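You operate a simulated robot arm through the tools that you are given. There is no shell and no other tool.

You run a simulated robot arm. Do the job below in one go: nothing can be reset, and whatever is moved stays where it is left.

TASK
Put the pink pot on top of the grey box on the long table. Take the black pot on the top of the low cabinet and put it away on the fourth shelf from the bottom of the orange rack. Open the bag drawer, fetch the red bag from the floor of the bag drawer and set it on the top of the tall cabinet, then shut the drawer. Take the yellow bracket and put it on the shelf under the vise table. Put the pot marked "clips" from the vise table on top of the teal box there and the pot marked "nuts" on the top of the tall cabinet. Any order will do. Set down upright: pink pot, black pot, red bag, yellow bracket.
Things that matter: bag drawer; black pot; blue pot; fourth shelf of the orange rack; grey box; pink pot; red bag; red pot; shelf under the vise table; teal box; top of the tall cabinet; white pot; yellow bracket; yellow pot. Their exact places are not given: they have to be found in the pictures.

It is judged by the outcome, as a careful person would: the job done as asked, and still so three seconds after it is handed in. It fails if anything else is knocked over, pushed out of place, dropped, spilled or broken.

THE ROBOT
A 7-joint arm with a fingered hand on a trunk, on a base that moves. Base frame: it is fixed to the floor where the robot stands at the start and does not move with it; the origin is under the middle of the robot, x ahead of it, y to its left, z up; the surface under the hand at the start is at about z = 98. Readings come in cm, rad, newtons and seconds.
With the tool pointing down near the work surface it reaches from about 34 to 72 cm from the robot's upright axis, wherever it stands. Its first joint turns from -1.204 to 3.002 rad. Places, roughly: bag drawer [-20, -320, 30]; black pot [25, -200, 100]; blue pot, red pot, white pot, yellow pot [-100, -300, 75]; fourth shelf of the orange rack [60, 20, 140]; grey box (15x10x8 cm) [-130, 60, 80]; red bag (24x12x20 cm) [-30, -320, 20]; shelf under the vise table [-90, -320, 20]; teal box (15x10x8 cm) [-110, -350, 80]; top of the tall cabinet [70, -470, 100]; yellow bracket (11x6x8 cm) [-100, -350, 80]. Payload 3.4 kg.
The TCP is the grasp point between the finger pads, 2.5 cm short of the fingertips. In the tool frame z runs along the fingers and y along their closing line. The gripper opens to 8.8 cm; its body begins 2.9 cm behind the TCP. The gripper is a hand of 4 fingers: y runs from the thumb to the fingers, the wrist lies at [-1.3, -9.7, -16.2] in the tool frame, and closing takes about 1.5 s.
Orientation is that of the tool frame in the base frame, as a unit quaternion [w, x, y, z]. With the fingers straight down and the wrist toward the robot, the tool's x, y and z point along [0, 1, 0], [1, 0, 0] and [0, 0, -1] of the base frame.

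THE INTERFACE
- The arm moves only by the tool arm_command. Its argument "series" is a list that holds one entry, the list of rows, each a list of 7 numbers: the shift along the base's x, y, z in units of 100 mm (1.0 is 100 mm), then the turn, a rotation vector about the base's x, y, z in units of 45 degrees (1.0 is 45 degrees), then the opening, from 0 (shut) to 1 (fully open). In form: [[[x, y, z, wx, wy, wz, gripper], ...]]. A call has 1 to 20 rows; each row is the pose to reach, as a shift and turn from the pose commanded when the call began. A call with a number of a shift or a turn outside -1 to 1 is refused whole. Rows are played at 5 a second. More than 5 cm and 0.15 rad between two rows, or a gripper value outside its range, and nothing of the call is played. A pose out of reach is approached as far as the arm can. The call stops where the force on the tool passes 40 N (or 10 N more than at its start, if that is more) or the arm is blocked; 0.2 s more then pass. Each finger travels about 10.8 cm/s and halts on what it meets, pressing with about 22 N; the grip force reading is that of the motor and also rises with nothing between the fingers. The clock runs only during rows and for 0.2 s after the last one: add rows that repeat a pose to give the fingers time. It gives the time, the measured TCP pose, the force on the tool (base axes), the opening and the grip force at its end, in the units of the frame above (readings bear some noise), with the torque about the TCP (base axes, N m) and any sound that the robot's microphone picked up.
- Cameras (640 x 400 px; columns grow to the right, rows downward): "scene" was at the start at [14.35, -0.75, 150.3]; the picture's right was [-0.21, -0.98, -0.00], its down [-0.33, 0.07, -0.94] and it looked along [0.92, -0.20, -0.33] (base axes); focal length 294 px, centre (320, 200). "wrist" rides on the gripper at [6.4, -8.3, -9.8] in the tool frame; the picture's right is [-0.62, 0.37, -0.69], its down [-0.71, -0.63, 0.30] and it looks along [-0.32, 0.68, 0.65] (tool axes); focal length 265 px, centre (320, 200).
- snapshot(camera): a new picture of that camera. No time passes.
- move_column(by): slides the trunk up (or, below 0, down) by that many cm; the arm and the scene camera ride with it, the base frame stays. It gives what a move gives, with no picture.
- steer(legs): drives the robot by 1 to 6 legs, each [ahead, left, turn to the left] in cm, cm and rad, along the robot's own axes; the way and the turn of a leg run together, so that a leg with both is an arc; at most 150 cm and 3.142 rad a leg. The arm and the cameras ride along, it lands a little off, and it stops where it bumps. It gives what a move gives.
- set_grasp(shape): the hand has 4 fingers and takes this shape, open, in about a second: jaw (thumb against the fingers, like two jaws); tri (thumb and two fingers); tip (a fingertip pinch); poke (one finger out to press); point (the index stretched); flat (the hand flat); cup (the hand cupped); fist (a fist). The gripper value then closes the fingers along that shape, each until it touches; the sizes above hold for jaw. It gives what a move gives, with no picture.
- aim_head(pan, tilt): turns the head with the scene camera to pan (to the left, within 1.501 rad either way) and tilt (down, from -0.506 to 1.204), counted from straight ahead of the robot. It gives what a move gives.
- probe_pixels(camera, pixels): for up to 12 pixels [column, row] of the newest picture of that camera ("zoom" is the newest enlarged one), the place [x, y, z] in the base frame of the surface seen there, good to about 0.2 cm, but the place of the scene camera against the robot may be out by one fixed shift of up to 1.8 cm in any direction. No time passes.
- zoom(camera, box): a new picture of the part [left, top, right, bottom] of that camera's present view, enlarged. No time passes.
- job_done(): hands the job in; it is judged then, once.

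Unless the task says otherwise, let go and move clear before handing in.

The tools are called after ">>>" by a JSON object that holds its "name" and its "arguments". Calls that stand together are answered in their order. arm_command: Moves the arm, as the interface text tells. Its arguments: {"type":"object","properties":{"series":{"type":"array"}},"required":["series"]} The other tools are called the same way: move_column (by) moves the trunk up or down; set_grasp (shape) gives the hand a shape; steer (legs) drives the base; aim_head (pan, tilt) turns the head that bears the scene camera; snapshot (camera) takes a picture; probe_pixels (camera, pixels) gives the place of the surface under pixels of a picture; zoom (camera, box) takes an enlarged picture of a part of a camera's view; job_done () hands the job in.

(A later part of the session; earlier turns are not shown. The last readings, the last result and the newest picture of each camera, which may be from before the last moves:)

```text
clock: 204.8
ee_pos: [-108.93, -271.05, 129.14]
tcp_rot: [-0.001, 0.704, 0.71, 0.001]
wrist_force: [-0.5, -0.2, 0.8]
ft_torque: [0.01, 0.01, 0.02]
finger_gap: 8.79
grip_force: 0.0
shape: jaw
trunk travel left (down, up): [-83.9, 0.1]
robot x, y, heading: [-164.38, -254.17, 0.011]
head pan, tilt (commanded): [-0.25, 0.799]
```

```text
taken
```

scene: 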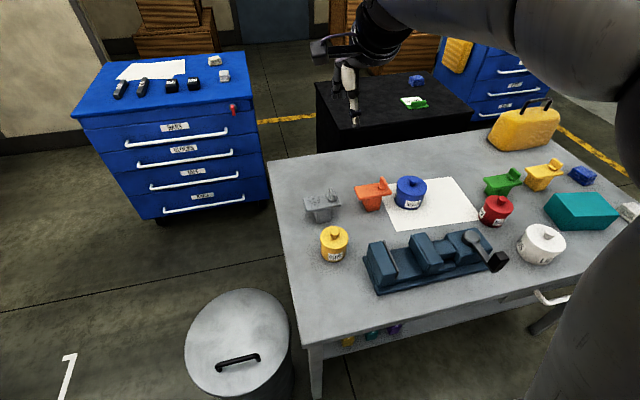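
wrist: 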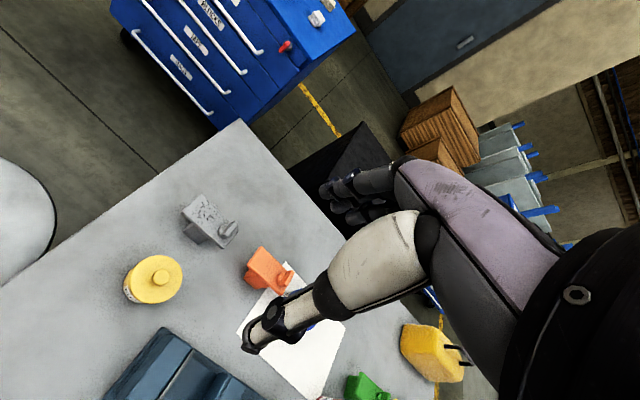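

Great view: yellow CLIPS pot at wrist pixel (155,279). I probe it plus the teal box, white pot, yellow bracket and the white handle under the table edge.

>>> {"name": "probe_pixels", "arguments": {"camera": "wrist", "pixels": [[160, 279], [135, 270], [155, 258], [180, 282], [155, 300], [100, 230], [130, 292], [212, 215], [235, 228], [130, 370]]}}

>>> {"name": "probe_pixels", "arguments": {"camera": "scene", "pixels": [[582, 205], [552, 197], [605, 222], [617, 208], [541, 237], [495, 205], [540, 172], [545, 182], [550, 297], [490, 235], [335, 236], [500, 180]]}}

>>> {"name": "zoom", "arguments": {"camera": "scene", "box": [460, 140, 640, 310]}}

```text
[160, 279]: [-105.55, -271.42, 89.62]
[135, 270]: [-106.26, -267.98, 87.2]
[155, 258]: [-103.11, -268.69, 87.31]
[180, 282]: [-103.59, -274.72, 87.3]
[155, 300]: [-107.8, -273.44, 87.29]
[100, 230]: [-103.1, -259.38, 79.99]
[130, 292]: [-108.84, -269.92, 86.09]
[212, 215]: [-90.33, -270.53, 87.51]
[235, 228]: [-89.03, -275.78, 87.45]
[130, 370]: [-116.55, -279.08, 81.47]
```

```text
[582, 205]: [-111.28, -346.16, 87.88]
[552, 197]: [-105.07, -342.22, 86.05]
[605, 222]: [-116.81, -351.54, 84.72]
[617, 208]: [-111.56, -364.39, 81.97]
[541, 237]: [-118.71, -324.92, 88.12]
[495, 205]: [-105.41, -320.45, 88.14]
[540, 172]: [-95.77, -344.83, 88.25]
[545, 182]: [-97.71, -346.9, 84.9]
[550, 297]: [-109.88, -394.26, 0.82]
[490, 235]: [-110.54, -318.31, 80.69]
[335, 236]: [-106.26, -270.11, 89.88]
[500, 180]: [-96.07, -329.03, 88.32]
```

```text
2.35 times, centred on (550, 225) of scene
```

zoom: 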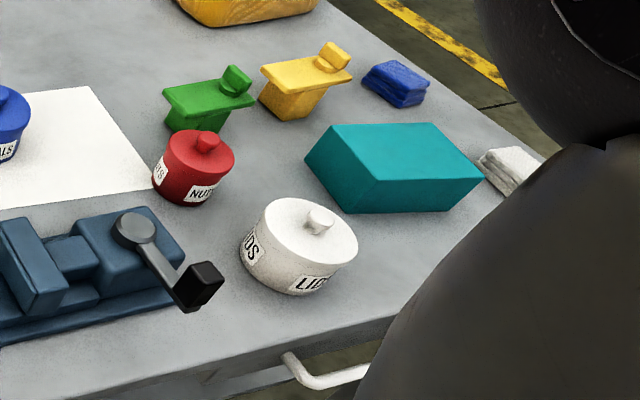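

CLIPS pot centre ≈(-105.4,-271.5), lid radius ≈3.5, lid top 87.3, knob top 89.6. I lower the trunk 30 cm and align over it.

>>> {"name": "move_column", "arguments": {"by": -30}}

>>> {"name": "arm_command", "arguments": {"series": [[[0.15, -0.02, 0, 0, 0, 0, 1], [0.34, -0.04, 0, 0, 0, 0, 1], [0.34, -0.04, -0.1, 0, 0, 0, 1], [0.34, -0.04, -0.1, 0, 0, 0, 1]]]}}

>>> {"name": "snapshot", "arguments": {"camera": "wrist"}}

>>> {"name": "snapshot", "arguments": {"camera": "scene"}}

```text
clock: 207.8
ee_pos: [-108.92, -270.91, 99.04]
tcp_rot: [-0.001, 0.703, 0.711, 0.0]
wrist_force: [-0.4, 0.9, -0.2]
ft_torque: [-0.02, -0.01, 0.02]
finger_gap: 8.79
grip_force: 0.2
shape: jaw
trunk travel left (down, up): [-53.9, 30.1]
robot x, y, heading: [-164.36, -254.26, 0.008]
head pan, tilt (commanded): [-0.25, 0.799]
```

```text
clock: 208.8
ee_pos: [-105.57, -271.43, 97.93]
tcp_rot: [-0.001, 0.703, 0.711, 0.0]
wrist_force: [-0.9, -0.5, -0.3]
ft_torque: [0.0, 0.0, 0.01]
finger_gap: 8.78
grip_force: 0.0
shape: jaw
trunk travel left (down, up): [-53.9, 30.1]
robot x, y, heading: [-164.7, -254.21, 0.007]
head pan, tilt (commanded): [-0.25, 0.799]
```

```text
taken
```

wrist: 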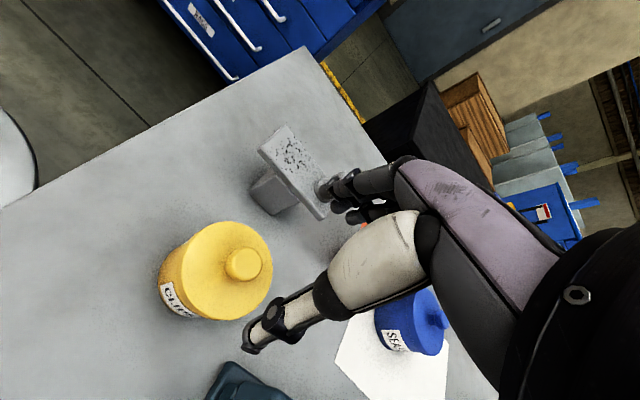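

```text
taken
```

scene: 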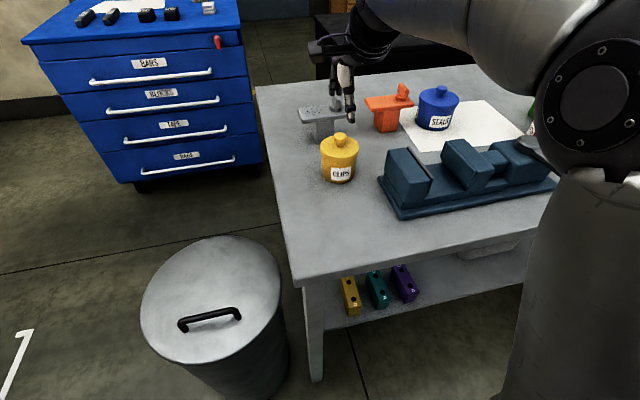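

The hand hovers above. I refine the pot centre from this closer view and check the grey bracket's edge.

>>> {"name": "probe_pixels", "arguments": {"camera": "wrist", "pixels": [[243, 264], [193, 262], [222, 224], [266, 245], [262, 300], [215, 310], [262, 155], [300, 215], [325, 215], [285, 130], [180, 300]]}}

```text
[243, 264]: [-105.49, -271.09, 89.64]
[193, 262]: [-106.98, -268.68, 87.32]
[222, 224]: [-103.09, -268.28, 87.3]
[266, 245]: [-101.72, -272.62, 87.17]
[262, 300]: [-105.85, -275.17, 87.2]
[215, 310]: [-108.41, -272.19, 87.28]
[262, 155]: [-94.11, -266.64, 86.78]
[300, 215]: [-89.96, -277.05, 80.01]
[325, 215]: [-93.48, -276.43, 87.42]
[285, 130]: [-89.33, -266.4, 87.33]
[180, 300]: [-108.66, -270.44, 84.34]
```

Pot centre refined to (-105.1,-271.55), R≈3.6; the fingers fit with ~0.8 cm each side. I descend step by step.

>>> {"name": "arm_command", "arguments": {"series": [[[0.02, -0.01, -0.2, 0, 0, 0, 1], [0.045, -0.012, -0.45, 0, 0, 0, 1], [0.045, -0.012, -0.65, 0, 0, 0, 1], [0.045, -0.012, -0.8, 0, 0, 0, 1], [0.045, -0.012, -0.9, 0, 0, 0, 1], [0.045, -0.012, -0.9, 0, 0, 0, 1]]]}}

>>> {"name": "snapshot", "arguments": {"camera": "wrist"}}

>>> {"name": "zoom", "arguments": {"camera": "scene", "box": [260, 30, 420, 200]}}

```text
clock: 210.2
ee_pos: [-104.95, -271.57, 89.06]
tcp_rot: [0.0, 0.703, 0.711, 0.001]
wrist_force: [-0.6, -0.2, 0.2]
ft_torque: [0.03, 0.01, -0.01]
finger_gap: 8.78
grip_force: 0.0
shape: jaw
trunk travel left (down, up): [-53.9, 30.1]
robot x, y, heading: [-164.63, -253.97, 0.007]
head pan, tilt (commanded): [-0.25, 0.799]
```

```text
taken
```

wrist: 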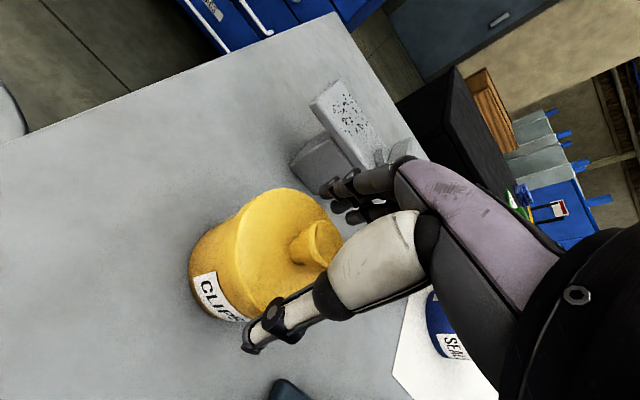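

```text
2.35 times, centred on (340, 115) of scene
```

zoom: 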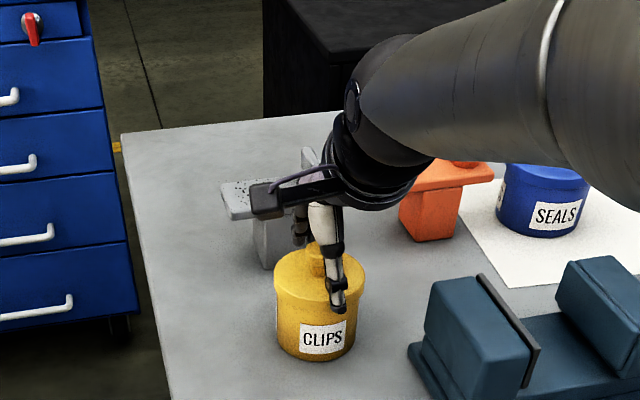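

No contact yet at z=89.06. I go down further in small steps to about 87.2.

>>> {"name": "arm_command", "arguments": {"series": [[[0, 0, -0.05, 0, 0, 0, 1], [0, 0, -0.1, 0, 0, 0, 1], [0, 0, -0.15, 0, 0, 0, 1], [0, 0, -0.15, 0, 0, 0, 1]]]}}

>>> {"name": "arm_command", "arguments": {"series": [[[0, 0, -0.03, 0, 0, 0, 1], [0, 0, -0.06, 0, 0, 0, 1], [0, 0, -0.06, 0, 0, 0, 1]]]}}

```text
clock: 211.2
ee_pos: [-105.04, -271.6, 87.61]
tcp_rot: [0.0, 0.703, 0.711, 0.001]
wrist_force: [-0.9, 0.5, 2.7]
ft_torque: [-0.02, 0.13, -0.01]
finger_gap: 8.77
grip_force: 0.1
shape: jaw
trunk travel left (down, up): [-53.9, 30.1]
robot x, y, heading: [-164.65, -254.11, 0.008]
head pan, tilt (commanded): [-0.25, 0.799]
```

```text
clock: 212.0
ee_pos: [-105.22, -271.41, 87.12]
tcp_rot: [0.0, 0.703, 0.711, 0.001]
wrist_force: [-1.3, -1.1, 6.2]
ft_torque: [0.04, 0.06, -0.03]
finger_gap: 8.81
grip_force: 0.1
shape: jaw
trunk travel left (down, up): [-53.9, 30.1]
robot x, y, heading: [-164.51, -254.1, 0.009]
head pan, tilt (commanded): [-0.25, 0.799]
```

The palm touches the knob lightly (6 N) at z=87.1. I close the hand here.

>>> {"name": "arm_command", "arguments": {"series": [[[0, 0, 0.01, 0, 0, 0, 0.8], [0, 0, 0.01, 0, 0, 0, 0.6], [0, 0, 0.01, 0, 0, 0, 0.3], [0, 0, 0.01, 0, 0, 0, 0], [0, 0, 0.01, 0, 0, 0, 0], [0, 0, 0.01, 0, 0, 0, 0], [0, 0, 0.01, 0, 0, 0, 0], [0, 0, 0.01, 0, 0, 0, 0]]]}}

>>> {"name": "snapshot", "arguments": {"camera": "wrist"}}

>>> {"name": "zoom", "arguments": {"camera": "scene", "box": [260, 30, 420, 200]}}

```text
clock: 213.8
ee_pos: [-105.13, -271.42, 87.02]
tcp_rot: [-0.001, 0.703, 0.711, 0.0]
wrist_force: [-0.7, -0.4, 0.6]
ft_torque: [0.02, 0.03, -0.03]
finger_gap: 6.06
grip_force: 22.2
shape: jaw
trunk travel left (down, up): [-53.9, 30.1]
robot x, y, heading: [-164.42, -254.49, 0.013]
head pan, tilt (commanded): [-0.25, 0.799]
heard: snap
```

```text
taken
```

wrist: 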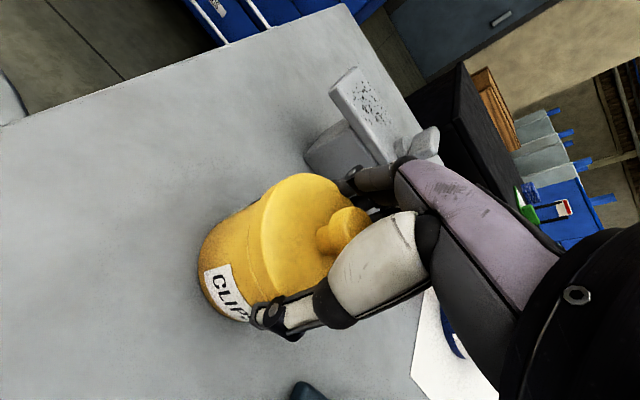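

```text
2.35 times, centred on (340, 115) of scene
```

zoom: 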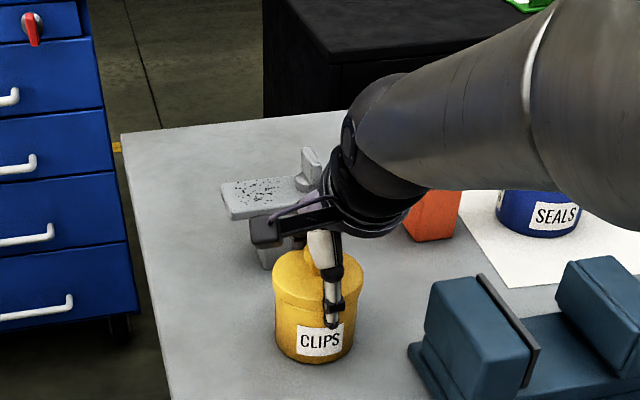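

I heard a "snap" while closing (gap 6.06, grip 22 N). I zoom to check the lid and pot before moving.

>>> {"name": "zoom", "arguments": {"camera": "scene", "box": [310, 90, 370, 190]}}

>>> {"name": "zoom", "arguments": {"camera": "wrist", "box": [180, 160, 400, 340]}}

```text
4.00 times, centred on (340, 140) of scene
```

zoom: 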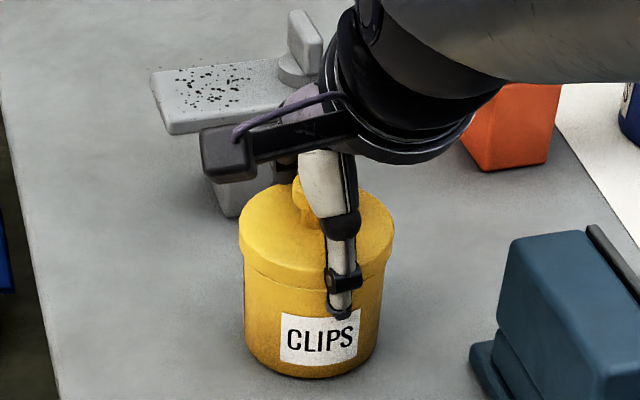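

```text
2.22 times, centred on (290, 250) of wrist
```

zoom: 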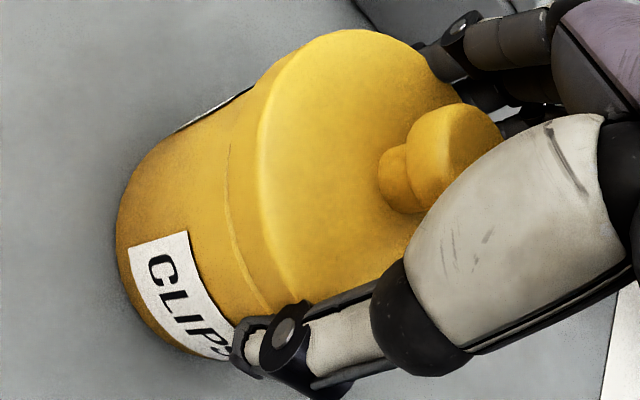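

The pot looks intact with the lid seated. I lift 1.5 cm slowly and check the body comes along.

>>> {"name": "arm_command", "arguments": {"series": [[[0, 0, 0.03, 0, 0, 0, 0], [0, 0, 0.08, 0, 0, 0, 0], [0, 0, 0.15, 0, 0, 0, 0], [0, 0, 0.15, 0, 0, 0, 0]]]}}

>>> {"name": "zoom", "arguments": {"camera": "scene", "box": [310, 90, 370, 190]}}

>>> {"name": "snapshot", "arguments": {"camera": "wrist"}}

```text
clock: 214.8
ee_pos: [-105.08, -271.71, 88.44]
tcp_rot: [-0.001, 0.704, 0.711, 0.0]
wrist_force: [-1.3, 0.9, -2.2]
ft_torque: [0.03, 0.01, -0.01]
finger_gap: 6.07
grip_force: 22.0
shape: jaw
trunk travel left (down, up): [-53.9, 30.1]
robot x, y, heading: [-164.47, -253.99, 0.006]
head pan, tilt (commanded): [-0.25, 0.799]
```

```text
4.00 times, centred on (340, 140) of scene
```

zoom: 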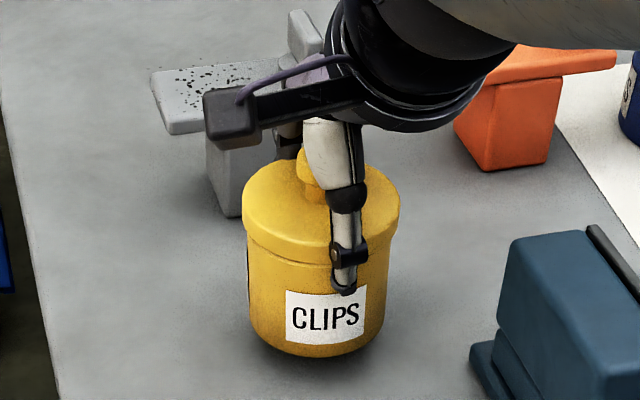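

```text
taken
```

wrist: 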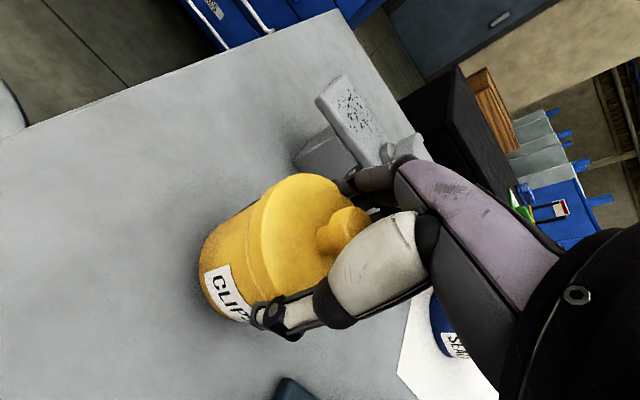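

The whole pot lifts together. I raise it well above the vise, then slide right along the table toward the teal box.

>>> {"name": "arm_command", "arguments": {"series": [[[0, 0, 0.3, 0, 0, 0, 0], [0, 0, 0.6, 0, 0, 0, 0], [0, 0, 0.9, 0, 0, 0, 0], [0, 0, 1, 0, 0, 0, 0]]]}}

>>> {"name": "move_column", "arguments": {"by": 14}}

>>> {"name": "steer", "arguments": {"legs": [[-2, 0, -0.008], [0, -45, 0]]}}

>>> {"name": "aim_head", "arguments": {"pan": -0.3, "tilt": 0.8}}

>>> {"name": "snapshot", "arguments": {"camera": "scene"}}

>>> {"name": "snapshot", "arguments": {"camera": "wrist"}}

```text
clock: 215.8
ee_pos: [-104.9, -271.63, 98.57]
tcp_rot: [-0.001, 0.704, 0.71, 0.0]
wrist_force: [-0.8, -0.1, -2.2]
ft_torque: [0.01, 0.0, -0.03]
finger_gap: 6.05
grip_force: 21.9
shape: jaw
trunk travel left (down, up): [-53.9, 30.1]
robot x, y, heading: [-164.32, -254.16, 0.005]
head pan, tilt (commanded): [-0.25, 0.799]
```

```text
clock: 217.5
ee_pos: [-104.9, -271.49, 112.46]
tcp_rot: [-0.002, 0.704, 0.71, 0.0]
wrist_force: [0.3, 0.0, -1.6]
ft_torque: [-0.01, 0.0, -0.01]
finger_gap: 6.07
grip_force: 22.0
shape: jaw
trunk travel left (down, up): [-67.9, 16.1]
robot x, y, heading: [-164.3, -254.09, 0.012]
head pan, tilt (commanded): [-0.25, 0.799]
```

```text
clock: 220.6
ee_pos: [-106.97, -317.34, 112.48]
tcp_rot: [-0.002, 0.706, 0.708, 0.0]
wrist_force: [0.6, -0.2, -1.9]
ft_torque: [-0.01, 0.01, -0.01]
finger_gap: 6.06
grip_force: 21.9
shape: jaw
trunk travel left (down, up): [-67.9, 16.1]
robot x, y, heading: [-166.08, -299.51, 0.009]
head pan, tilt (commanded): [-0.25, 0.799]
```

```text
clock: 221.2
ee_pos: [-107.01, -317.37, 112.39]
tcp_rot: [-0.002, 0.705, 0.709, 0.0]
wrist_force: [0.4, 0.9, -1.8]
ft_torque: [-0.01, -0.01, 0.02]
finger_gap: 6.06
grip_force: 21.9
shape: jaw
trunk travel left (down, up): [-67.9, 16.1]
robot x, y, heading: [-166.59, -299.27, 0.004]
head pan, tilt (commanded): [-0.3, 0.799]
```

```text
taken
```

scene: 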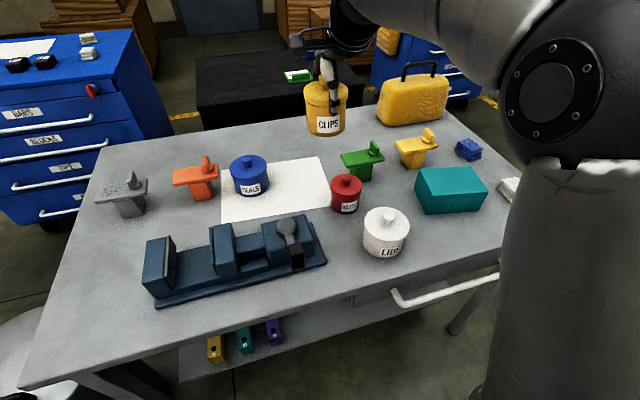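

```text
taken
```

wrist: 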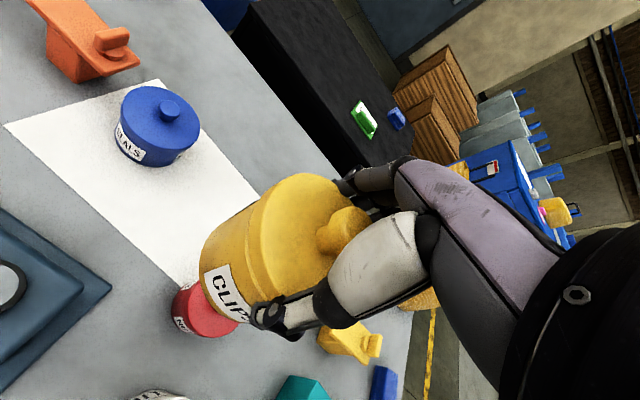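

The teal box is clear (scene pixels ~415–487, 168–195). I zoom and probe its top corners, plus the drawer handle under the table edge.

>>> {"name": "zoom", "arguments": {"camera": "scene", "box": [330, 100, 530, 310]}}

>>> {"name": "probe_pixels", "arguments": {"camera": "scene", "pixels": [[418, 172], [471, 170], [483, 189], [432, 192], [450, 180], [394, 291], [400, 302], [440, 296], [387, 215], [346, 182], [500, 190], [469, 145]]}}

```text
1.90 times, centred on (430, 205) of scene
```

zoom: 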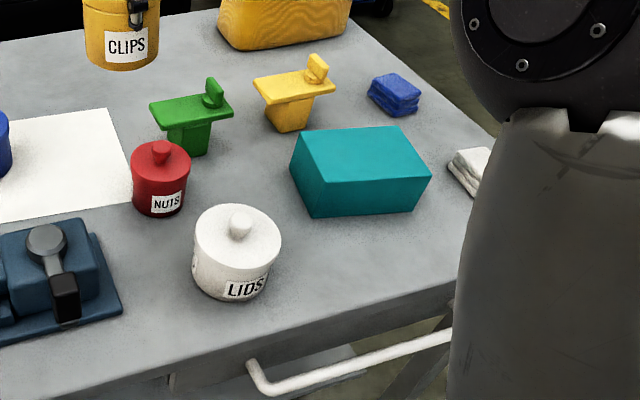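

```text
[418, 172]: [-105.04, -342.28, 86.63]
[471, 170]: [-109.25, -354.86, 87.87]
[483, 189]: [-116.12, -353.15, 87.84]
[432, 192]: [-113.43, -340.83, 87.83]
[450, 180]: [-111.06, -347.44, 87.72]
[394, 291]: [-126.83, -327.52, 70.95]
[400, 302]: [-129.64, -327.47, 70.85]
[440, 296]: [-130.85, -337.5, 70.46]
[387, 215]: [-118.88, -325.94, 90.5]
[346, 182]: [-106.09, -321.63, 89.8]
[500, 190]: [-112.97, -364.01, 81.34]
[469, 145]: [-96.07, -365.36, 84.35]
```

Teal box top centre ≈(-111.9,-348.8), z≈86.9. Before sliding further right I check the ladder's position relative to my elbow.

>>> {"name": "aim_head", "arguments": {"pan": -1.1, "tilt": 0.3}}

>>> {"name": "snapshot", "arguments": {"camera": "scene"}}

>>> {"name": "probe_pixels", "arguments": {"camera": "scene", "pixels": [[100, 100], [200, 100], [300, 100], [400, 100], [300, 250], [400, 250], [500, 300], [200, 250], [100, 250], [600, 200]]}}

```text
clock: 222.4
ee_pos: [-106.93, -317.36, 112.5]
tcp_rot: [-0.002, 0.706, 0.708, 0.0]
wrist_force: [0.3, 0.6, -2.3]
ft_torque: [0.0, 0.0, -0.04]
finger_gap: 6.04
grip_force: 22.0
shape: jaw
trunk travel left (down, up): [-67.9, 16.1]
robot x, y, heading: [-166.42, -299.58, 0.001]
head pan, tilt (commanded): [-1.1, 0.3]
```

```text
taken
```

scene: 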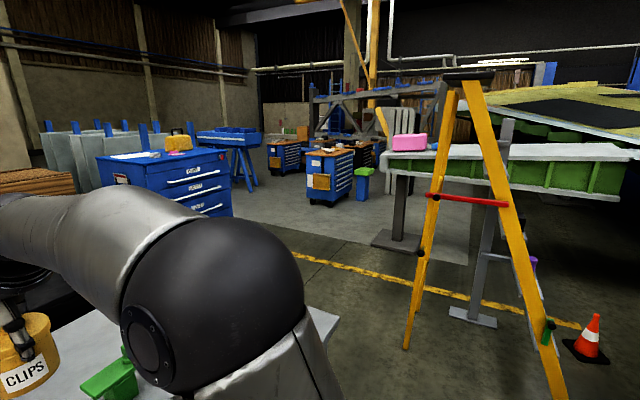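

```text
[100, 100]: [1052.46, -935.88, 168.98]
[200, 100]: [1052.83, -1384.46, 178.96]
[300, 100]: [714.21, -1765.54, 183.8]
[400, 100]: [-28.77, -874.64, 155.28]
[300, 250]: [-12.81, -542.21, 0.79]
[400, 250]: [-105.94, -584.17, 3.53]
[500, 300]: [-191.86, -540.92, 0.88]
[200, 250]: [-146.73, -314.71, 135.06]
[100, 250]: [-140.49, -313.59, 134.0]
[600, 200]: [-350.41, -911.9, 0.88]
```

>>> {"name": "probe_pixels", "arguments": {"camera": "scene", "pixels": [[408, 340], [555, 375], [425, 230], [520, 250], [465, 78], [440, 195]]}}

>>> {"name": "steer", "arguments": {"legs": [[0, -31.4, 0]]}}

>>> {"name": "aim_head", "arguments": {"pan": -0.2, "tilt": 0.85}}

>>> {"name": "snapshot", "arguments": {"camera": "scene"}}

>>> {"name": "snapshot", "arguments": {"camera": "wrist"}}

```text
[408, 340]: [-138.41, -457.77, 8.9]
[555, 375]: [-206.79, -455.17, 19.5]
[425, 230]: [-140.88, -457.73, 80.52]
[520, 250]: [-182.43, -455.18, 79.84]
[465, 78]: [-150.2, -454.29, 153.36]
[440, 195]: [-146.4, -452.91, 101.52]
```

```text
clock: 224.5
ee_pos: [-107.03, -349.31, 112.46]
tcp_rot: [-0.001, 0.706, 0.708, 0.0]
wrist_force: [0.6, -0.2, -2.1]
ft_torque: [-0.01, -0.02, -0.01]
finger_gap: 6.06
grip_force: 21.9
shape: jaw
trunk travel left (down, up): [-67.9, 16.1]
robot x, y, heading: [-166.26, -331.54, -0.002]
head pan, tilt (commanded): [-1.1, 0.3]
```

```text
clock: 225.7
ee_pos: [-106.94, -349.29, 112.41]
tcp_rot: [-0.001, 0.707, 0.708, 0.0]
wrist_force: [-0.6, -0.3, -1.8]
ft_torque: [0.0, -0.01, -0.03]
finger_gap: 6.03
grip_force: 21.7
shape: jaw
trunk travel left (down, up): [-67.9, 16.1]
robot x, y, heading: [-166.42, -331.04, -0.0]
head pan, tilt (commanded): [-0.201, 0.85]
```

```text
taken
```

scene: 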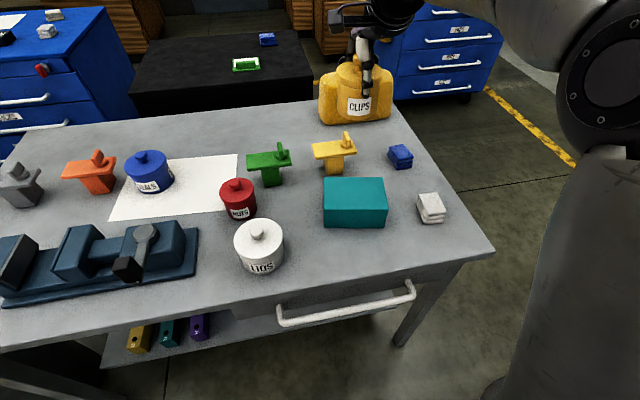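

```text
taken
```

wrist: 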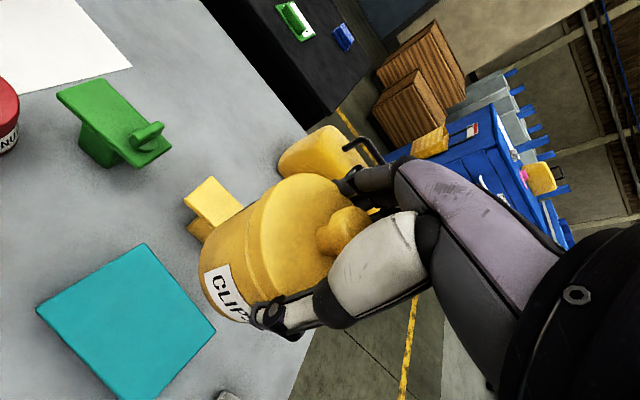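

I probe the teal box top in the wrist view (corners near 42,311 / 145,248 / 211,329).

>>> {"name": "probe_pixels", "arguments": {"camera": "wrist", "pixels": [[42, 311], [145, 248], [210, 329], [130, 320], [160, 385], [120, 160], [143, 130], [210, 200], [340, 150], [300, 155]]}}

>>> {"name": "probe_pixels", "arguments": {"camera": "scene", "pixels": [[325, 180], [383, 180], [386, 204], [324, 207], [355, 192], [347, 140], [318, 148], [352, 150], [335, 165]]}}

```text
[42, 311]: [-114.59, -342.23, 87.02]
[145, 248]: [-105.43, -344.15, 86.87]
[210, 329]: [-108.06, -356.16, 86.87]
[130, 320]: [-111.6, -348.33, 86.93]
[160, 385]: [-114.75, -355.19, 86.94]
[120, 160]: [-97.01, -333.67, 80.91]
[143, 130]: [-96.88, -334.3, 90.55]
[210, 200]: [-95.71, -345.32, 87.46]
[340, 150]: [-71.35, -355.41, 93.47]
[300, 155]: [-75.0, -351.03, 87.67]
```

```text
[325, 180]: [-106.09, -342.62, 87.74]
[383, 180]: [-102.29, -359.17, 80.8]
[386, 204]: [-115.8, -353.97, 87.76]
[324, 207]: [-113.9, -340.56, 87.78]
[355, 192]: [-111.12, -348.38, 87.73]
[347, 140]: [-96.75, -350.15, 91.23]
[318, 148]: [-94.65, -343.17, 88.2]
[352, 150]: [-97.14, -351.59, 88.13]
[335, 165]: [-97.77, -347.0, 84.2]
```

Teal box centre (-111.3,-349.2), top 86.9. I move over it and lower to just above.

>>> {"name": "move_column", "arguments": {"by": -9}}

>>> {"name": "arm_command", "arguments": {"series": [[[-0.2, 0.01, 0, 0, 0, 0, 0], [-0.435, 0.01, 0, 0, 0, 0, 0], [-0.435, 0.01, -0.3, 0, 0, 0, 0], [-0.435, 0.01, -0.6, 0, 0, 0, 0], [-0.435, 0.01, -0.8, 0, 0, 0, 0], [-0.435, 0.01, -0.8, 0, 0, 0, 0]]]}}

>>> {"name": "snapshot", "arguments": {"camera": "wrist"}}

>>> {"name": "zoom", "arguments": {"camera": "scene", "box": [230, 60, 450, 260]}}

```text
clock: 226.9
ee_pos: [-106.92, -349.18, 103.53]
tcp_rot: [-0.001, 0.707, 0.707, 0.0]
wrist_force: [-0.3, 0.4, -2.1]
ft_torque: [0.02, -0.01, 0.0]
finger_gap: 6.05
grip_force: 22.2
shape: jaw
trunk travel left (down, up): [-58.9, 25.1]
robot x, y, heading: [-166.36, -331.36, -0.002]
head pan, tilt (commanded): [-0.201, 0.85]
```

```text
clock: 228.3
ee_pos: [-111.16, -349.35, 95.4]
tcp_rot: [0.0, 0.707, 0.707, 0.001]
wrist_force: [0.5, 0.8, -2.6]
ft_torque: [-0.02, 0.01, -0.01]
finger_gap: 6.05
grip_force: 21.5
shape: jaw
trunk travel left (down, up): [-58.9, 25.1]
robot x, y, heading: [-166.29, -331.23, -0.003]
head pan, tilt (commanded): [-0.201, 0.85]
```

```text
taken
```

wrist: 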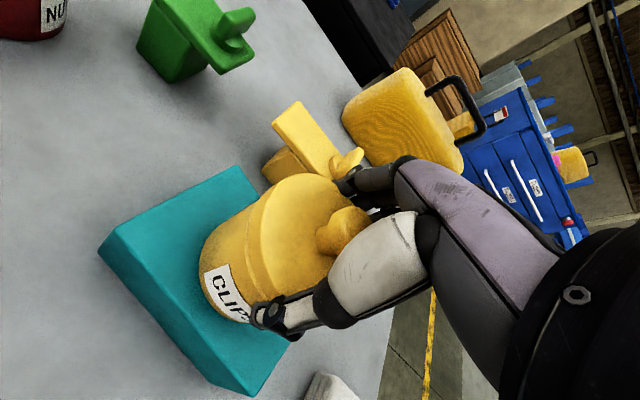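

```text
2.00 times, centred on (340, 160) of scene
```

zoom: 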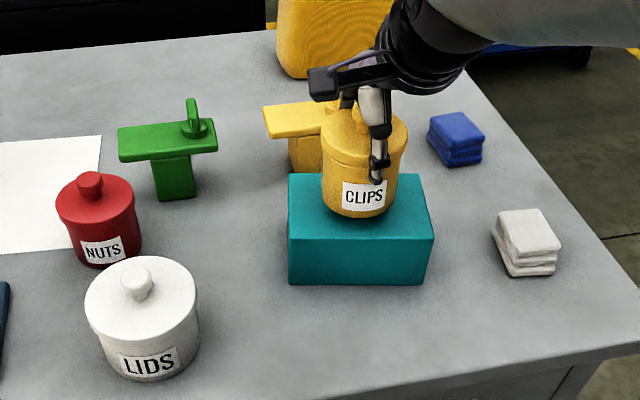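

The pot hovers 1.4 cm above the teal box, centred. I lower gently to contact.

>>> {"name": "arm_command", "arguments": {"series": [[[0, 0, -0.05, 0, 0, 0, 0], [0, 0, -0.1, 0, 0, 0, 0], [0, 0, -0.13, 0, 0, 0, 0], [0, 0, -0.13, 0, 0, 0, 0]]]}}

>>> {"name": "arm_command", "arguments": {"series": [[[0, 0, -0.015, 0, 0, 0, 0], [0, 0, -0.03, 0, 0, 0, 0], [0, 0, -0.03, 0, 0, 0, 0]]]}}

```text
clock: 229.3
ee_pos: [-111.27, -349.24, 94.18]
tcp_rot: [-0.002, 0.707, 0.707, 0.001]
wrist_force: [-0.5, -0.2, -1.5]
ft_torque: [0.02, 0.0, 0.06]
finger_gap: 6.05
grip_force: 22.0
shape: jaw
trunk travel left (down, up): [-58.9, 25.1]
robot x, y, heading: [-166.4, -331.43, 0.002]
head pan, tilt (commanded): [-0.201, 0.85]
```

```text
clock: 230.1
ee_pos: [-111.2, -349.09, 93.9]
tcp_rot: [0.0, 0.707, 0.707, 0.001]
wrist_force: [0.5, -0.8, 4.7]
ft_torque: [-0.01, 0.06, -0.01]
finger_gap: 6.05
grip_force: 22.1
shape: jaw
trunk travel left (down, up): [-58.9, 25.1]
robot x, y, heading: [-166.5, -331.1, 0.002]
head pan, tilt (commanded): [-0.201, 0.85]
```

Contact (force turned to +4.7 N). I open the hand and then rise straight up.

>>> {"name": "arm_command", "arguments": {"series": [[[0, 0, 0, 0, 0, 0, 0], [0, 0, 0, 0, 0, 0, 0.3], [0, 0, 0, 0, 0, 0, 0.6], [0, 0, 0, 0, 0, 0, 1], [0, 0, 0, 0, 0, 0, 1], [0, 0, 0, 0, 0, 0, 1], [0, 0, 0, 0, 0, 0, 1]]]}}

>>> {"name": "snapshot", "arguments": {"camera": "wrist"}}

>>> {"name": "arm_command", "arguments": {"series": [[[0, 0, 0.1, 0, 0, 0, 1], [0, 0, 0.3, 0, 0, 0, 1], [0, 0, 0.6, 0, 0, 0, 1], [0, 0, 0.9, 0, 0, 0, 1], [0, 0, 1, 0, 0, 0, 1]]]}}

>>> {"name": "snapshot", "arguments": {"camera": "wrist"}}

>>> {"name": "snapshot", "arguments": {"camera": "scene"}}

```text
clock: 231.7
ee_pos: [-111.3, -349.07, 93.93]
tcp_rot: [0.0, 0.707, 0.708, 0.0]
wrist_force: [0.8, -0.2, 4.0]
ft_torque: [0.01, -0.03, -0.01]
finger_gap: 8.79
grip_force: 0.1
shape: jaw
trunk travel left (down, up): [-58.9, 25.1]
robot x, y, heading: [-166.49, -331.1, 0.001]
head pan, tilt (commanded): [-0.201, 0.85]
```

```text
taken
```

wrist: 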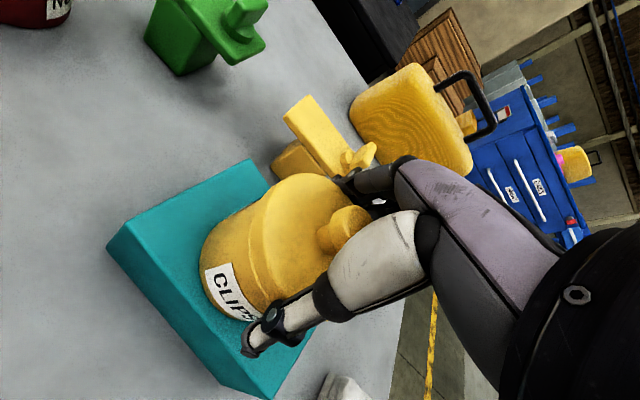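

```text
clock: 232.9
ee_pos: [-111.35, -349.29, 104.17]
tcp_rot: [-0.001, 0.707, 0.708, 0.0]
wrist_force: [0.3, 0.9, -0.4]
ft_torque: [-0.01, 0.0, -0.01]
finger_gap: 8.76
grip_force: 0.0
shape: jaw
trunk travel left (down, up): [-58.9, 25.1]
robot x, y, heading: [-166.33, -330.85, 0.002]
head pan, tilt (commanded): [-0.201, 0.85]
```

```text
taken
```

wrist: 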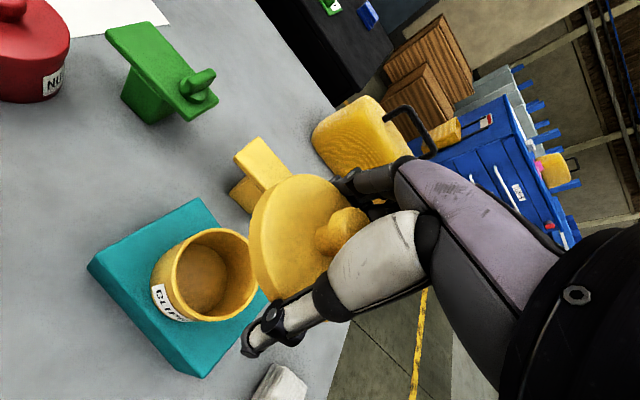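

```text
taken
```

scene: 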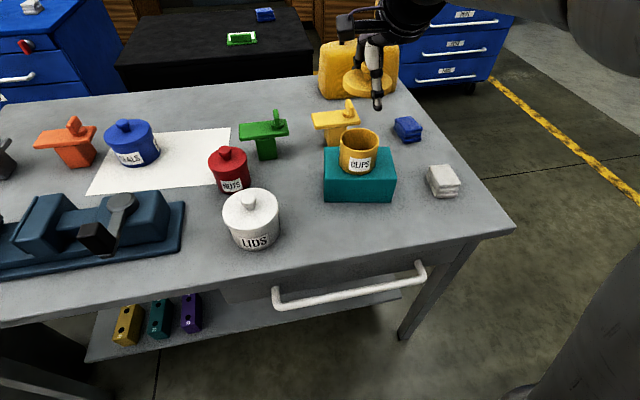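

The lid came off with the hand: the pot body is on the teal box, open, and the lid rides in the hand. I zoom in to see how the lid is held before putting it back.

>>> {"name": "zoom", "arguments": {"camera": "wrist", "box": [140, 160, 420, 360]}}

>>> {"name": "zoom", "arguments": {"camera": "scene", "box": [300, 10, 440, 190]}}

>>> {"name": "probe_pixels", "arguments": {"camera": "wrist", "pixels": [[285, 235], [262, 250], [300, 185], [345, 225], [262, 200], [205, 275], [212, 232], [250, 262], [205, 318], [170, 265]]}}

```text
2.00 times, centred on (280, 260) of wrist
```

zoom: 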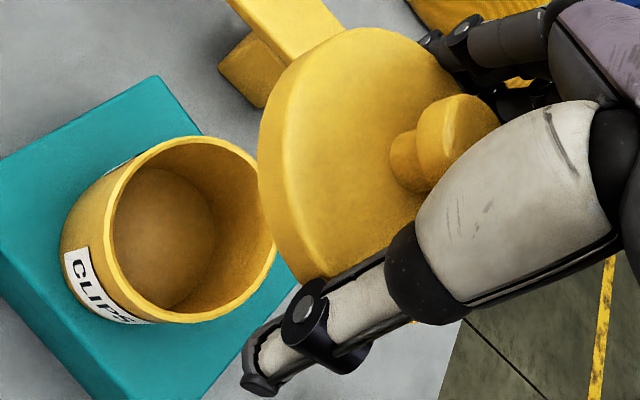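

```text
2.22 times, centred on (370, 100) of scene
```

zoom: 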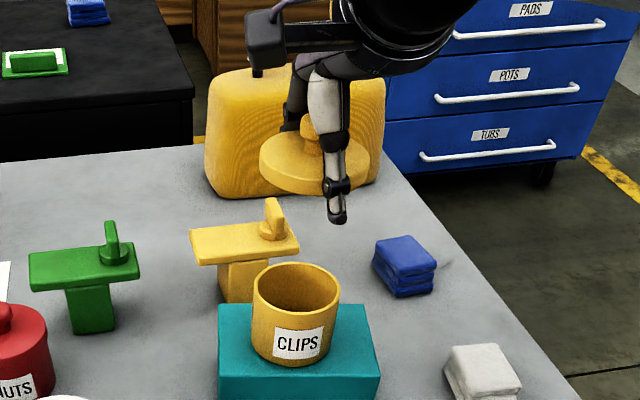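

```text
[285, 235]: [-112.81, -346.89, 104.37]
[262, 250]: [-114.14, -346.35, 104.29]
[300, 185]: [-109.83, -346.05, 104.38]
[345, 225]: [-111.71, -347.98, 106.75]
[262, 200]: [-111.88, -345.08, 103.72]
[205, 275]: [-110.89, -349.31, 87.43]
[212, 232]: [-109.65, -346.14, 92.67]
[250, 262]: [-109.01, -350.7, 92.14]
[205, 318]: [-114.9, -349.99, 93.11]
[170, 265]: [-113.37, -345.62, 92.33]
```

The lid sits wedged in the hand (lid top ≈104.4 with TCP 104.2) and the body is exactly where I released it, so reversing my exact lift should re-seat the lid. I lower 10 cm back slowly.

>>> {"name": "arm_command", "arguments": {"series": [[[0, 0, -0.3, 0, 0, 0, 1], [0, 0, -0.6, 0, 0, 0, 1], [0, 0, -0.8, 0, 0, 0, 1], [0, 0, -0.9, 0, 0, 0, 1], [0, 0, -0.9, 0, 0, 0, 1]]]}}

>>> {"name": "zoom", "arguments": {"camera": "scene", "box": [300, 60, 420, 200]}}

>>> {"name": "zoom", "arguments": {"camera": "wrist", "box": [140, 160, 420, 360]}}

```text
clock: 234.1
ee_pos: [-111.18, -349.1, 94.72]
tcp_rot: [-0.001, 0.706, 0.708, 0.0]
wrist_force: [-0.2, 0.6, 0.2]
ft_torque: [0.02, 0.03, 0.02]
finger_gap: 8.8
grip_force: 0.0
shape: jaw
trunk travel left (down, up): [-58.9, 25.1]
robot x, y, heading: [-166.2, -331.05, -0.002]
head pan, tilt (commanded): [-0.201, 0.85]
```

```text
2.86 times, centred on (360, 130) of scene
```

zoom: 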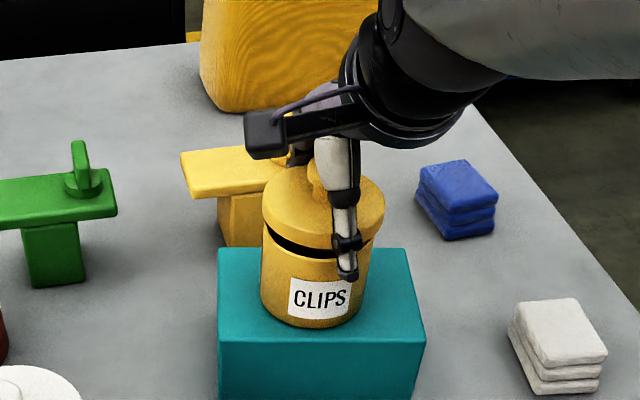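

```text
2.00 times, centred on (280, 260) of wrist
```

zoom: 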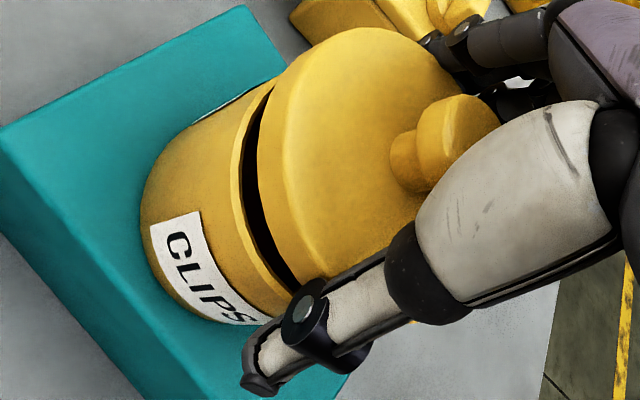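

The lid is aligned just above the rim. I lower the last centimetre to seat it, watching force and sound.

>>> {"name": "arm_command", "arguments": {"series": [[[0, 0, -0.04, 0, 0, 0, 1], [0, 0, -0.08, 0, 0, 0, 1], [0, 0, -0.1, 0, 0, 0, 1], [0, 0, -0.1, 0, 0, 0, 1]]]}}

>>> {"name": "zoom", "arguments": {"camera": "wrist", "box": [140, 160, 420, 360]}}

>>> {"name": "zoom", "arguments": {"camera": "scene", "box": [300, 60, 420, 200]}}

```text
clock: 235.1
ee_pos: [-111.27, -349.19, 93.88]
tcp_rot: [-0.001, 0.706, 0.708, 0.001]
wrist_force: [1.0, -1.3, 3.4]
ft_torque: [-0.01, -0.01, 0.01]
finger_gap: 8.79
grip_force: 0.1
shape: jaw
trunk travel left (down, up): [-58.9, 25.1]
robot x, y, heading: [-166.05, -331.19, 0.003]
head pan, tilt (commanded): [-0.201, 0.85]
```

```text
2.00 times, centred on (280, 260) of wrist
```

zoom: 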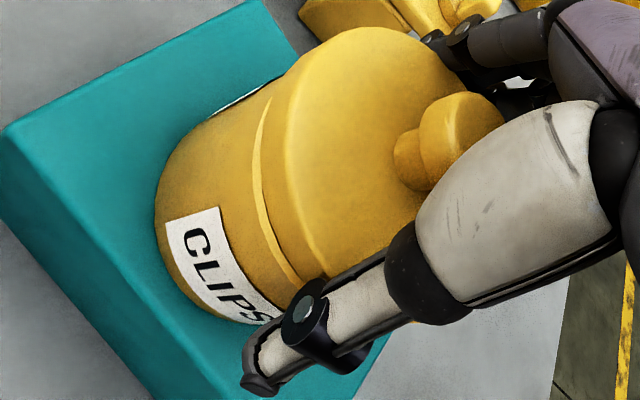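

```text
2.86 times, centred on (360, 130) of scene
```

zoom: 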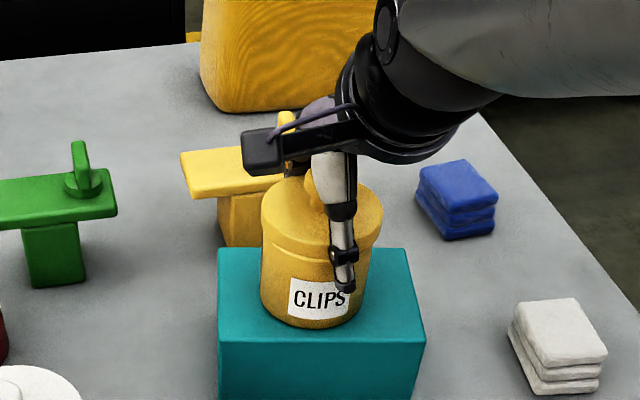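

The lid is seated (3.4 N). I press a little harder, in case it needs to click back on.

>>> {"name": "arm_command", "arguments": {"series": [[[0, 0, -0.02, 0, 0, 0, 1], [0, 0, -0.03, 0, 0, 0, 1], [0, 0, -0.03, 0, 0, 0, 1]]]}}

```text
clock: 235.9
ee_pos: [-111.22, -348.91, 93.65]
tcp_rot: [0.0, 0.707, 0.707, 0.001]
wrist_force: [1.3, -1.0, 9.5]
ft_torque: [0.02, -0.04, 0.03]
finger_gap: 8.8
grip_force: 0.1
shape: jaw
trunk travel left (down, up): [-58.9, 25.1]
robot x, y, heading: [-166.68, -331.29, 0.001]
head pan, tilt (commanded): [-0.201, 0.85]
```

>>> {"name": "arm_command", "arguments": {"series": [[[0, 0, -0.02, 0, 0, 0, 1], [0, 0, -0.04, 0, 0, 0, 1], [0, 0, -0.04, 0, 0, 0, 1]]]}}

```text
clock: 236.7
ee_pos: [-111.3, -349.1, 93.42]
tcp_rot: [0.002, 0.707, 0.707, 0.001]
wrist_force: [2.2, -1.3, 15.7]
ft_torque: [0.13, -0.17, -0.03]
finger_gap: 8.79
grip_force: 0.0
shape: jaw
trunk travel left (down, up): [-58.9, 25.1]
robot x, y, heading: [-166.02, -331.24, 0.003]
head pan, tilt (commanded): [-0.201, 0.85]
```

15.7 N with no sound. I rise 1.5 cm and look whether the lid stays.

>>> {"name": "arm_command", "arguments": {"series": [[[0, 0, 0.05, 0, 0, 0, 1], [0, 0, 0.12, 0, 0, 0, 1], [0, 0, 0.2, 0, 0, 0, 1], [0, 0, 0.2, 0, 0, 0, 1]]]}}

>>> {"name": "zoom", "arguments": {"camera": "scene", "box": [300, 60, 420, 200]}}

>>> {"name": "zoom", "arguments": {"camera": "wrist", "box": [140, 160, 420, 360]}}

```text
clock: 237.7
ee_pos: [-111.38, -349.13, 95.15]
tcp_rot: [-0.001, 0.706, 0.708, -0.001]
wrist_force: [-0.6, -0.1, -0.8]
ft_torque: [0.03, -0.01, 0.02]
finger_gap: 8.78
grip_force: 0.1
shape: jaw
trunk travel left (down, up): [-58.9, 25.1]
robot x, y, heading: [-166.5, -330.98, 0.001]
head pan, tilt (commanded): [-0.201, 0.85]
```

```text
2.86 times, centred on (360, 130) of scene
```

zoom: 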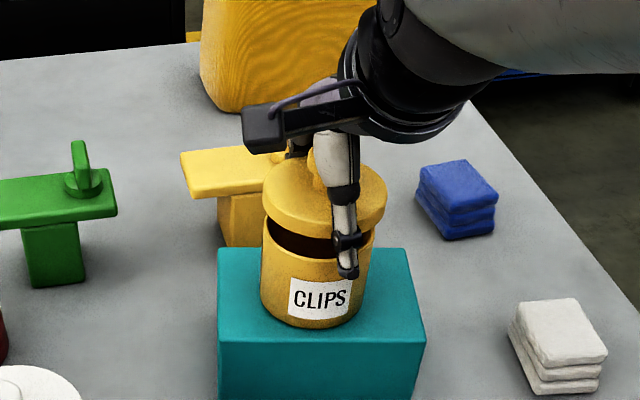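

```text
2.00 times, centred on (280, 260) of wrist
```

zoom: 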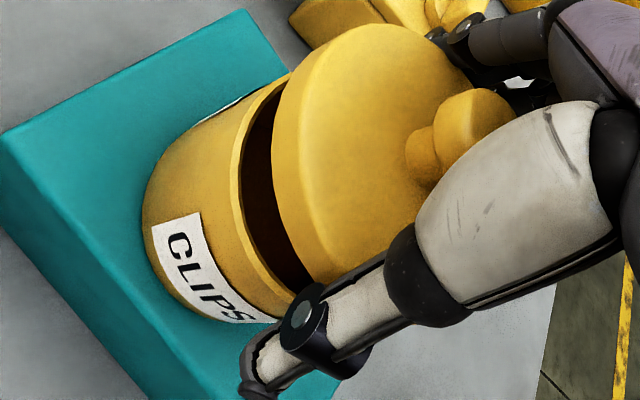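

The lid stays wedged between thumb and finger bases, so I need to release it elsewhere without endangering the open pot. I lift away and take the lid to the empty spot on the table where the pot first stood.

>>> {"name": "arm_command", "arguments": {"series": [[[0, 0, 0.3, 0, 0, 0, 1], [0, 0, 0.6, 0, 0, 0, 1], [0, 0, 0.9, 0, 0, 0, 1], [0, 0, 1, 0, 0, 0, 1]]]}}

>>> {"name": "move_column", "arguments": {"by": 8}}

>>> {"name": "steer", "arguments": {"legs": [[0, 80, 0]]}}

>>> {"name": "aim_head", "arguments": {"pan": -0.25, "tilt": 0.85}}

>>> {"name": "snapshot", "arguments": {"camera": "scene"}}

>>> {"name": "snapshot", "arguments": {"camera": "wrist"}}

```text
clock: 238.7
ee_pos: [-111.31, -348.97, 105.33]
tcp_rot: [-0.002, 0.707, 0.708, 0.0]
wrist_force: [0.9, 0.6, 0.4]
ft_torque: [0.0, 0.0, 0.0]
finger_gap: 8.77
grip_force: 0.1
shape: jaw
trunk travel left (down, up): [-58.9, 25.1]
robot x, y, heading: [-166.61, -331.02, -0.001]
head pan, tilt (commanded): [-0.201, 0.85]
```

```text
clock: 239.9
ee_pos: [-111.3, -349.05, 113.38]
tcp_rot: [-0.001, 0.707, 0.707, 0.001]
wrist_force: [0.5, 0.3, -0.3]
ft_torque: [-0.03, -0.03, -0.04]
finger_gap: 8.77
grip_force: 0.1
shape: jaw
trunk travel left (down, up): [-66.9, 17.1]
robot x, y, heading: [-166.16, -331.53, -0.001]
head pan, tilt (commanded): [-0.201, 0.85]
```

```text
clock: 244.3
ee_pos: [-111.59, -266.55, 113.25]
tcp_rot: [-0.002, 0.704, 0.71, 0.0]
wrist_force: [-0.2, 0.0, -1.0]
ft_torque: [0.04, 0.0, 0.01]
finger_gap: 8.82
grip_force: 0.1
shape: jaw
trunk travel left (down, up): [-66.9, 17.1]
robot x, y, heading: [-166.7, -249.39, 0.012]
head pan, tilt (commanded): [-0.201, 0.85]
```

```text
clock: 244.9
ee_pos: [-111.58, -266.3, 113.23]
tcp_rot: [-0.001, 0.703, 0.711, 0.001]
wrist_force: [0.3, 0.7, -1.0]
ft_torque: [-0.05, 0.02, 0.04]
finger_gap: 8.81
grip_force: 0.0
shape: jaw
trunk travel left (down, up): [-66.9, 17.1]
robot x, y, heading: [-166.84, -249.0, 0.011]
head pan, tilt (commanded): [-0.25, 0.85]
```

```text
taken
```

scene: 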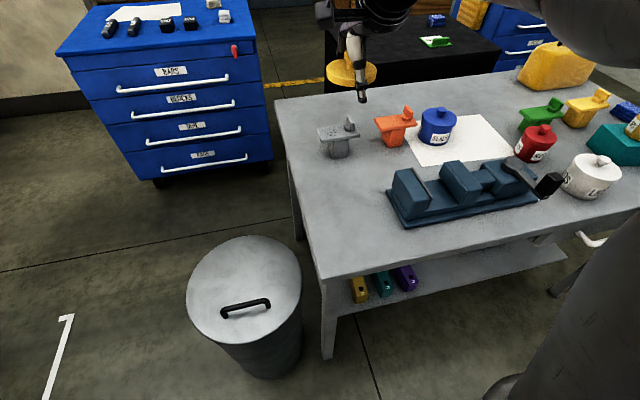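

```text
taken
```

wrist: 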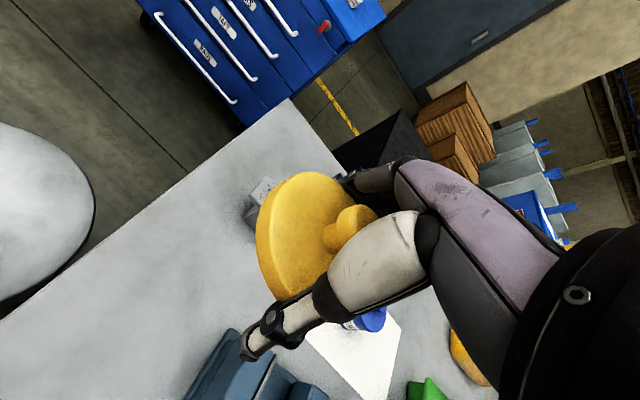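

I'm over the free front area. I move to about (-107.5,-269) and lower the fingertips to ~2 cm above the table.

>>> {"name": "move_column", "arguments": {"by": -19}}

>>> {"name": "arm_command", "arguments": {"series": [[[0.2, -0.1, -0.1, 0, 0, 0, 1], [0.4, -0.25, -0.3, 0, 0, 0, 1], [0.4, -0.25, -0.6, 0, 0, 0, 1], [0.4, -0.25, -0.8, 0, 0, 0, 1], [0.4, -0.25, -0.96, 0, 0, 0, 1], [0.4, -0.25, -0.96, 0, 0, 0, 1]]]}}

>>> {"name": "snapshot", "arguments": {"camera": "wrist"}}

>>> {"name": "zoom", "arguments": {"camera": "scene", "box": [260, 60, 440, 220]}}

```text
clock: 247.0
ee_pos: [-111.52, -266.32, 94.28]
tcp_rot: [-0.001, 0.703, 0.711, 0.001]
wrist_force: [0.0, 0.0, -0.6]
ft_torque: [-0.01, 0.0, 0.0]
finger_gap: 8.78
grip_force: 0.1
shape: jaw
trunk travel left (down, up): [-47.9, 36.1]
robot x, y, heading: [-166.71, -249.44, 0.011]
head pan, tilt (commanded): [-0.25, 0.85]
```

```text
clock: 248.4
ee_pos: [-107.54, -268.88, 84.75]
tcp_rot: [-0.002, 0.703, 0.711, 0.0]
wrist_force: [-0.1, -0.9, 0.2]
ft_torque: [0.0, 0.01, 0.0]
finger_gap: 8.78
grip_force: 0.0
shape: jaw
trunk travel left (down, up): [-47.9, 36.1]
robot x, y, heading: [-166.83, -248.75, 0.009]
head pan, tilt (commanded): [-0.25, 0.85]
```

```text
taken
```

wrist: 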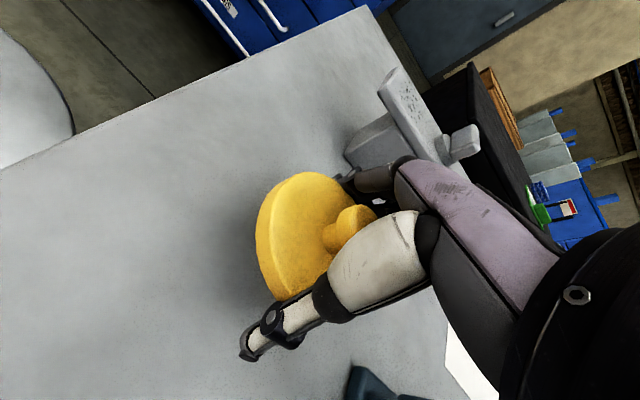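

```text
2.50 times, centred on (350, 140) of scene
```

zoom: 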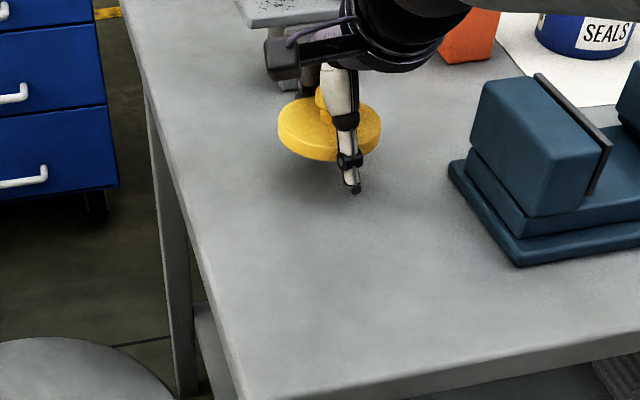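

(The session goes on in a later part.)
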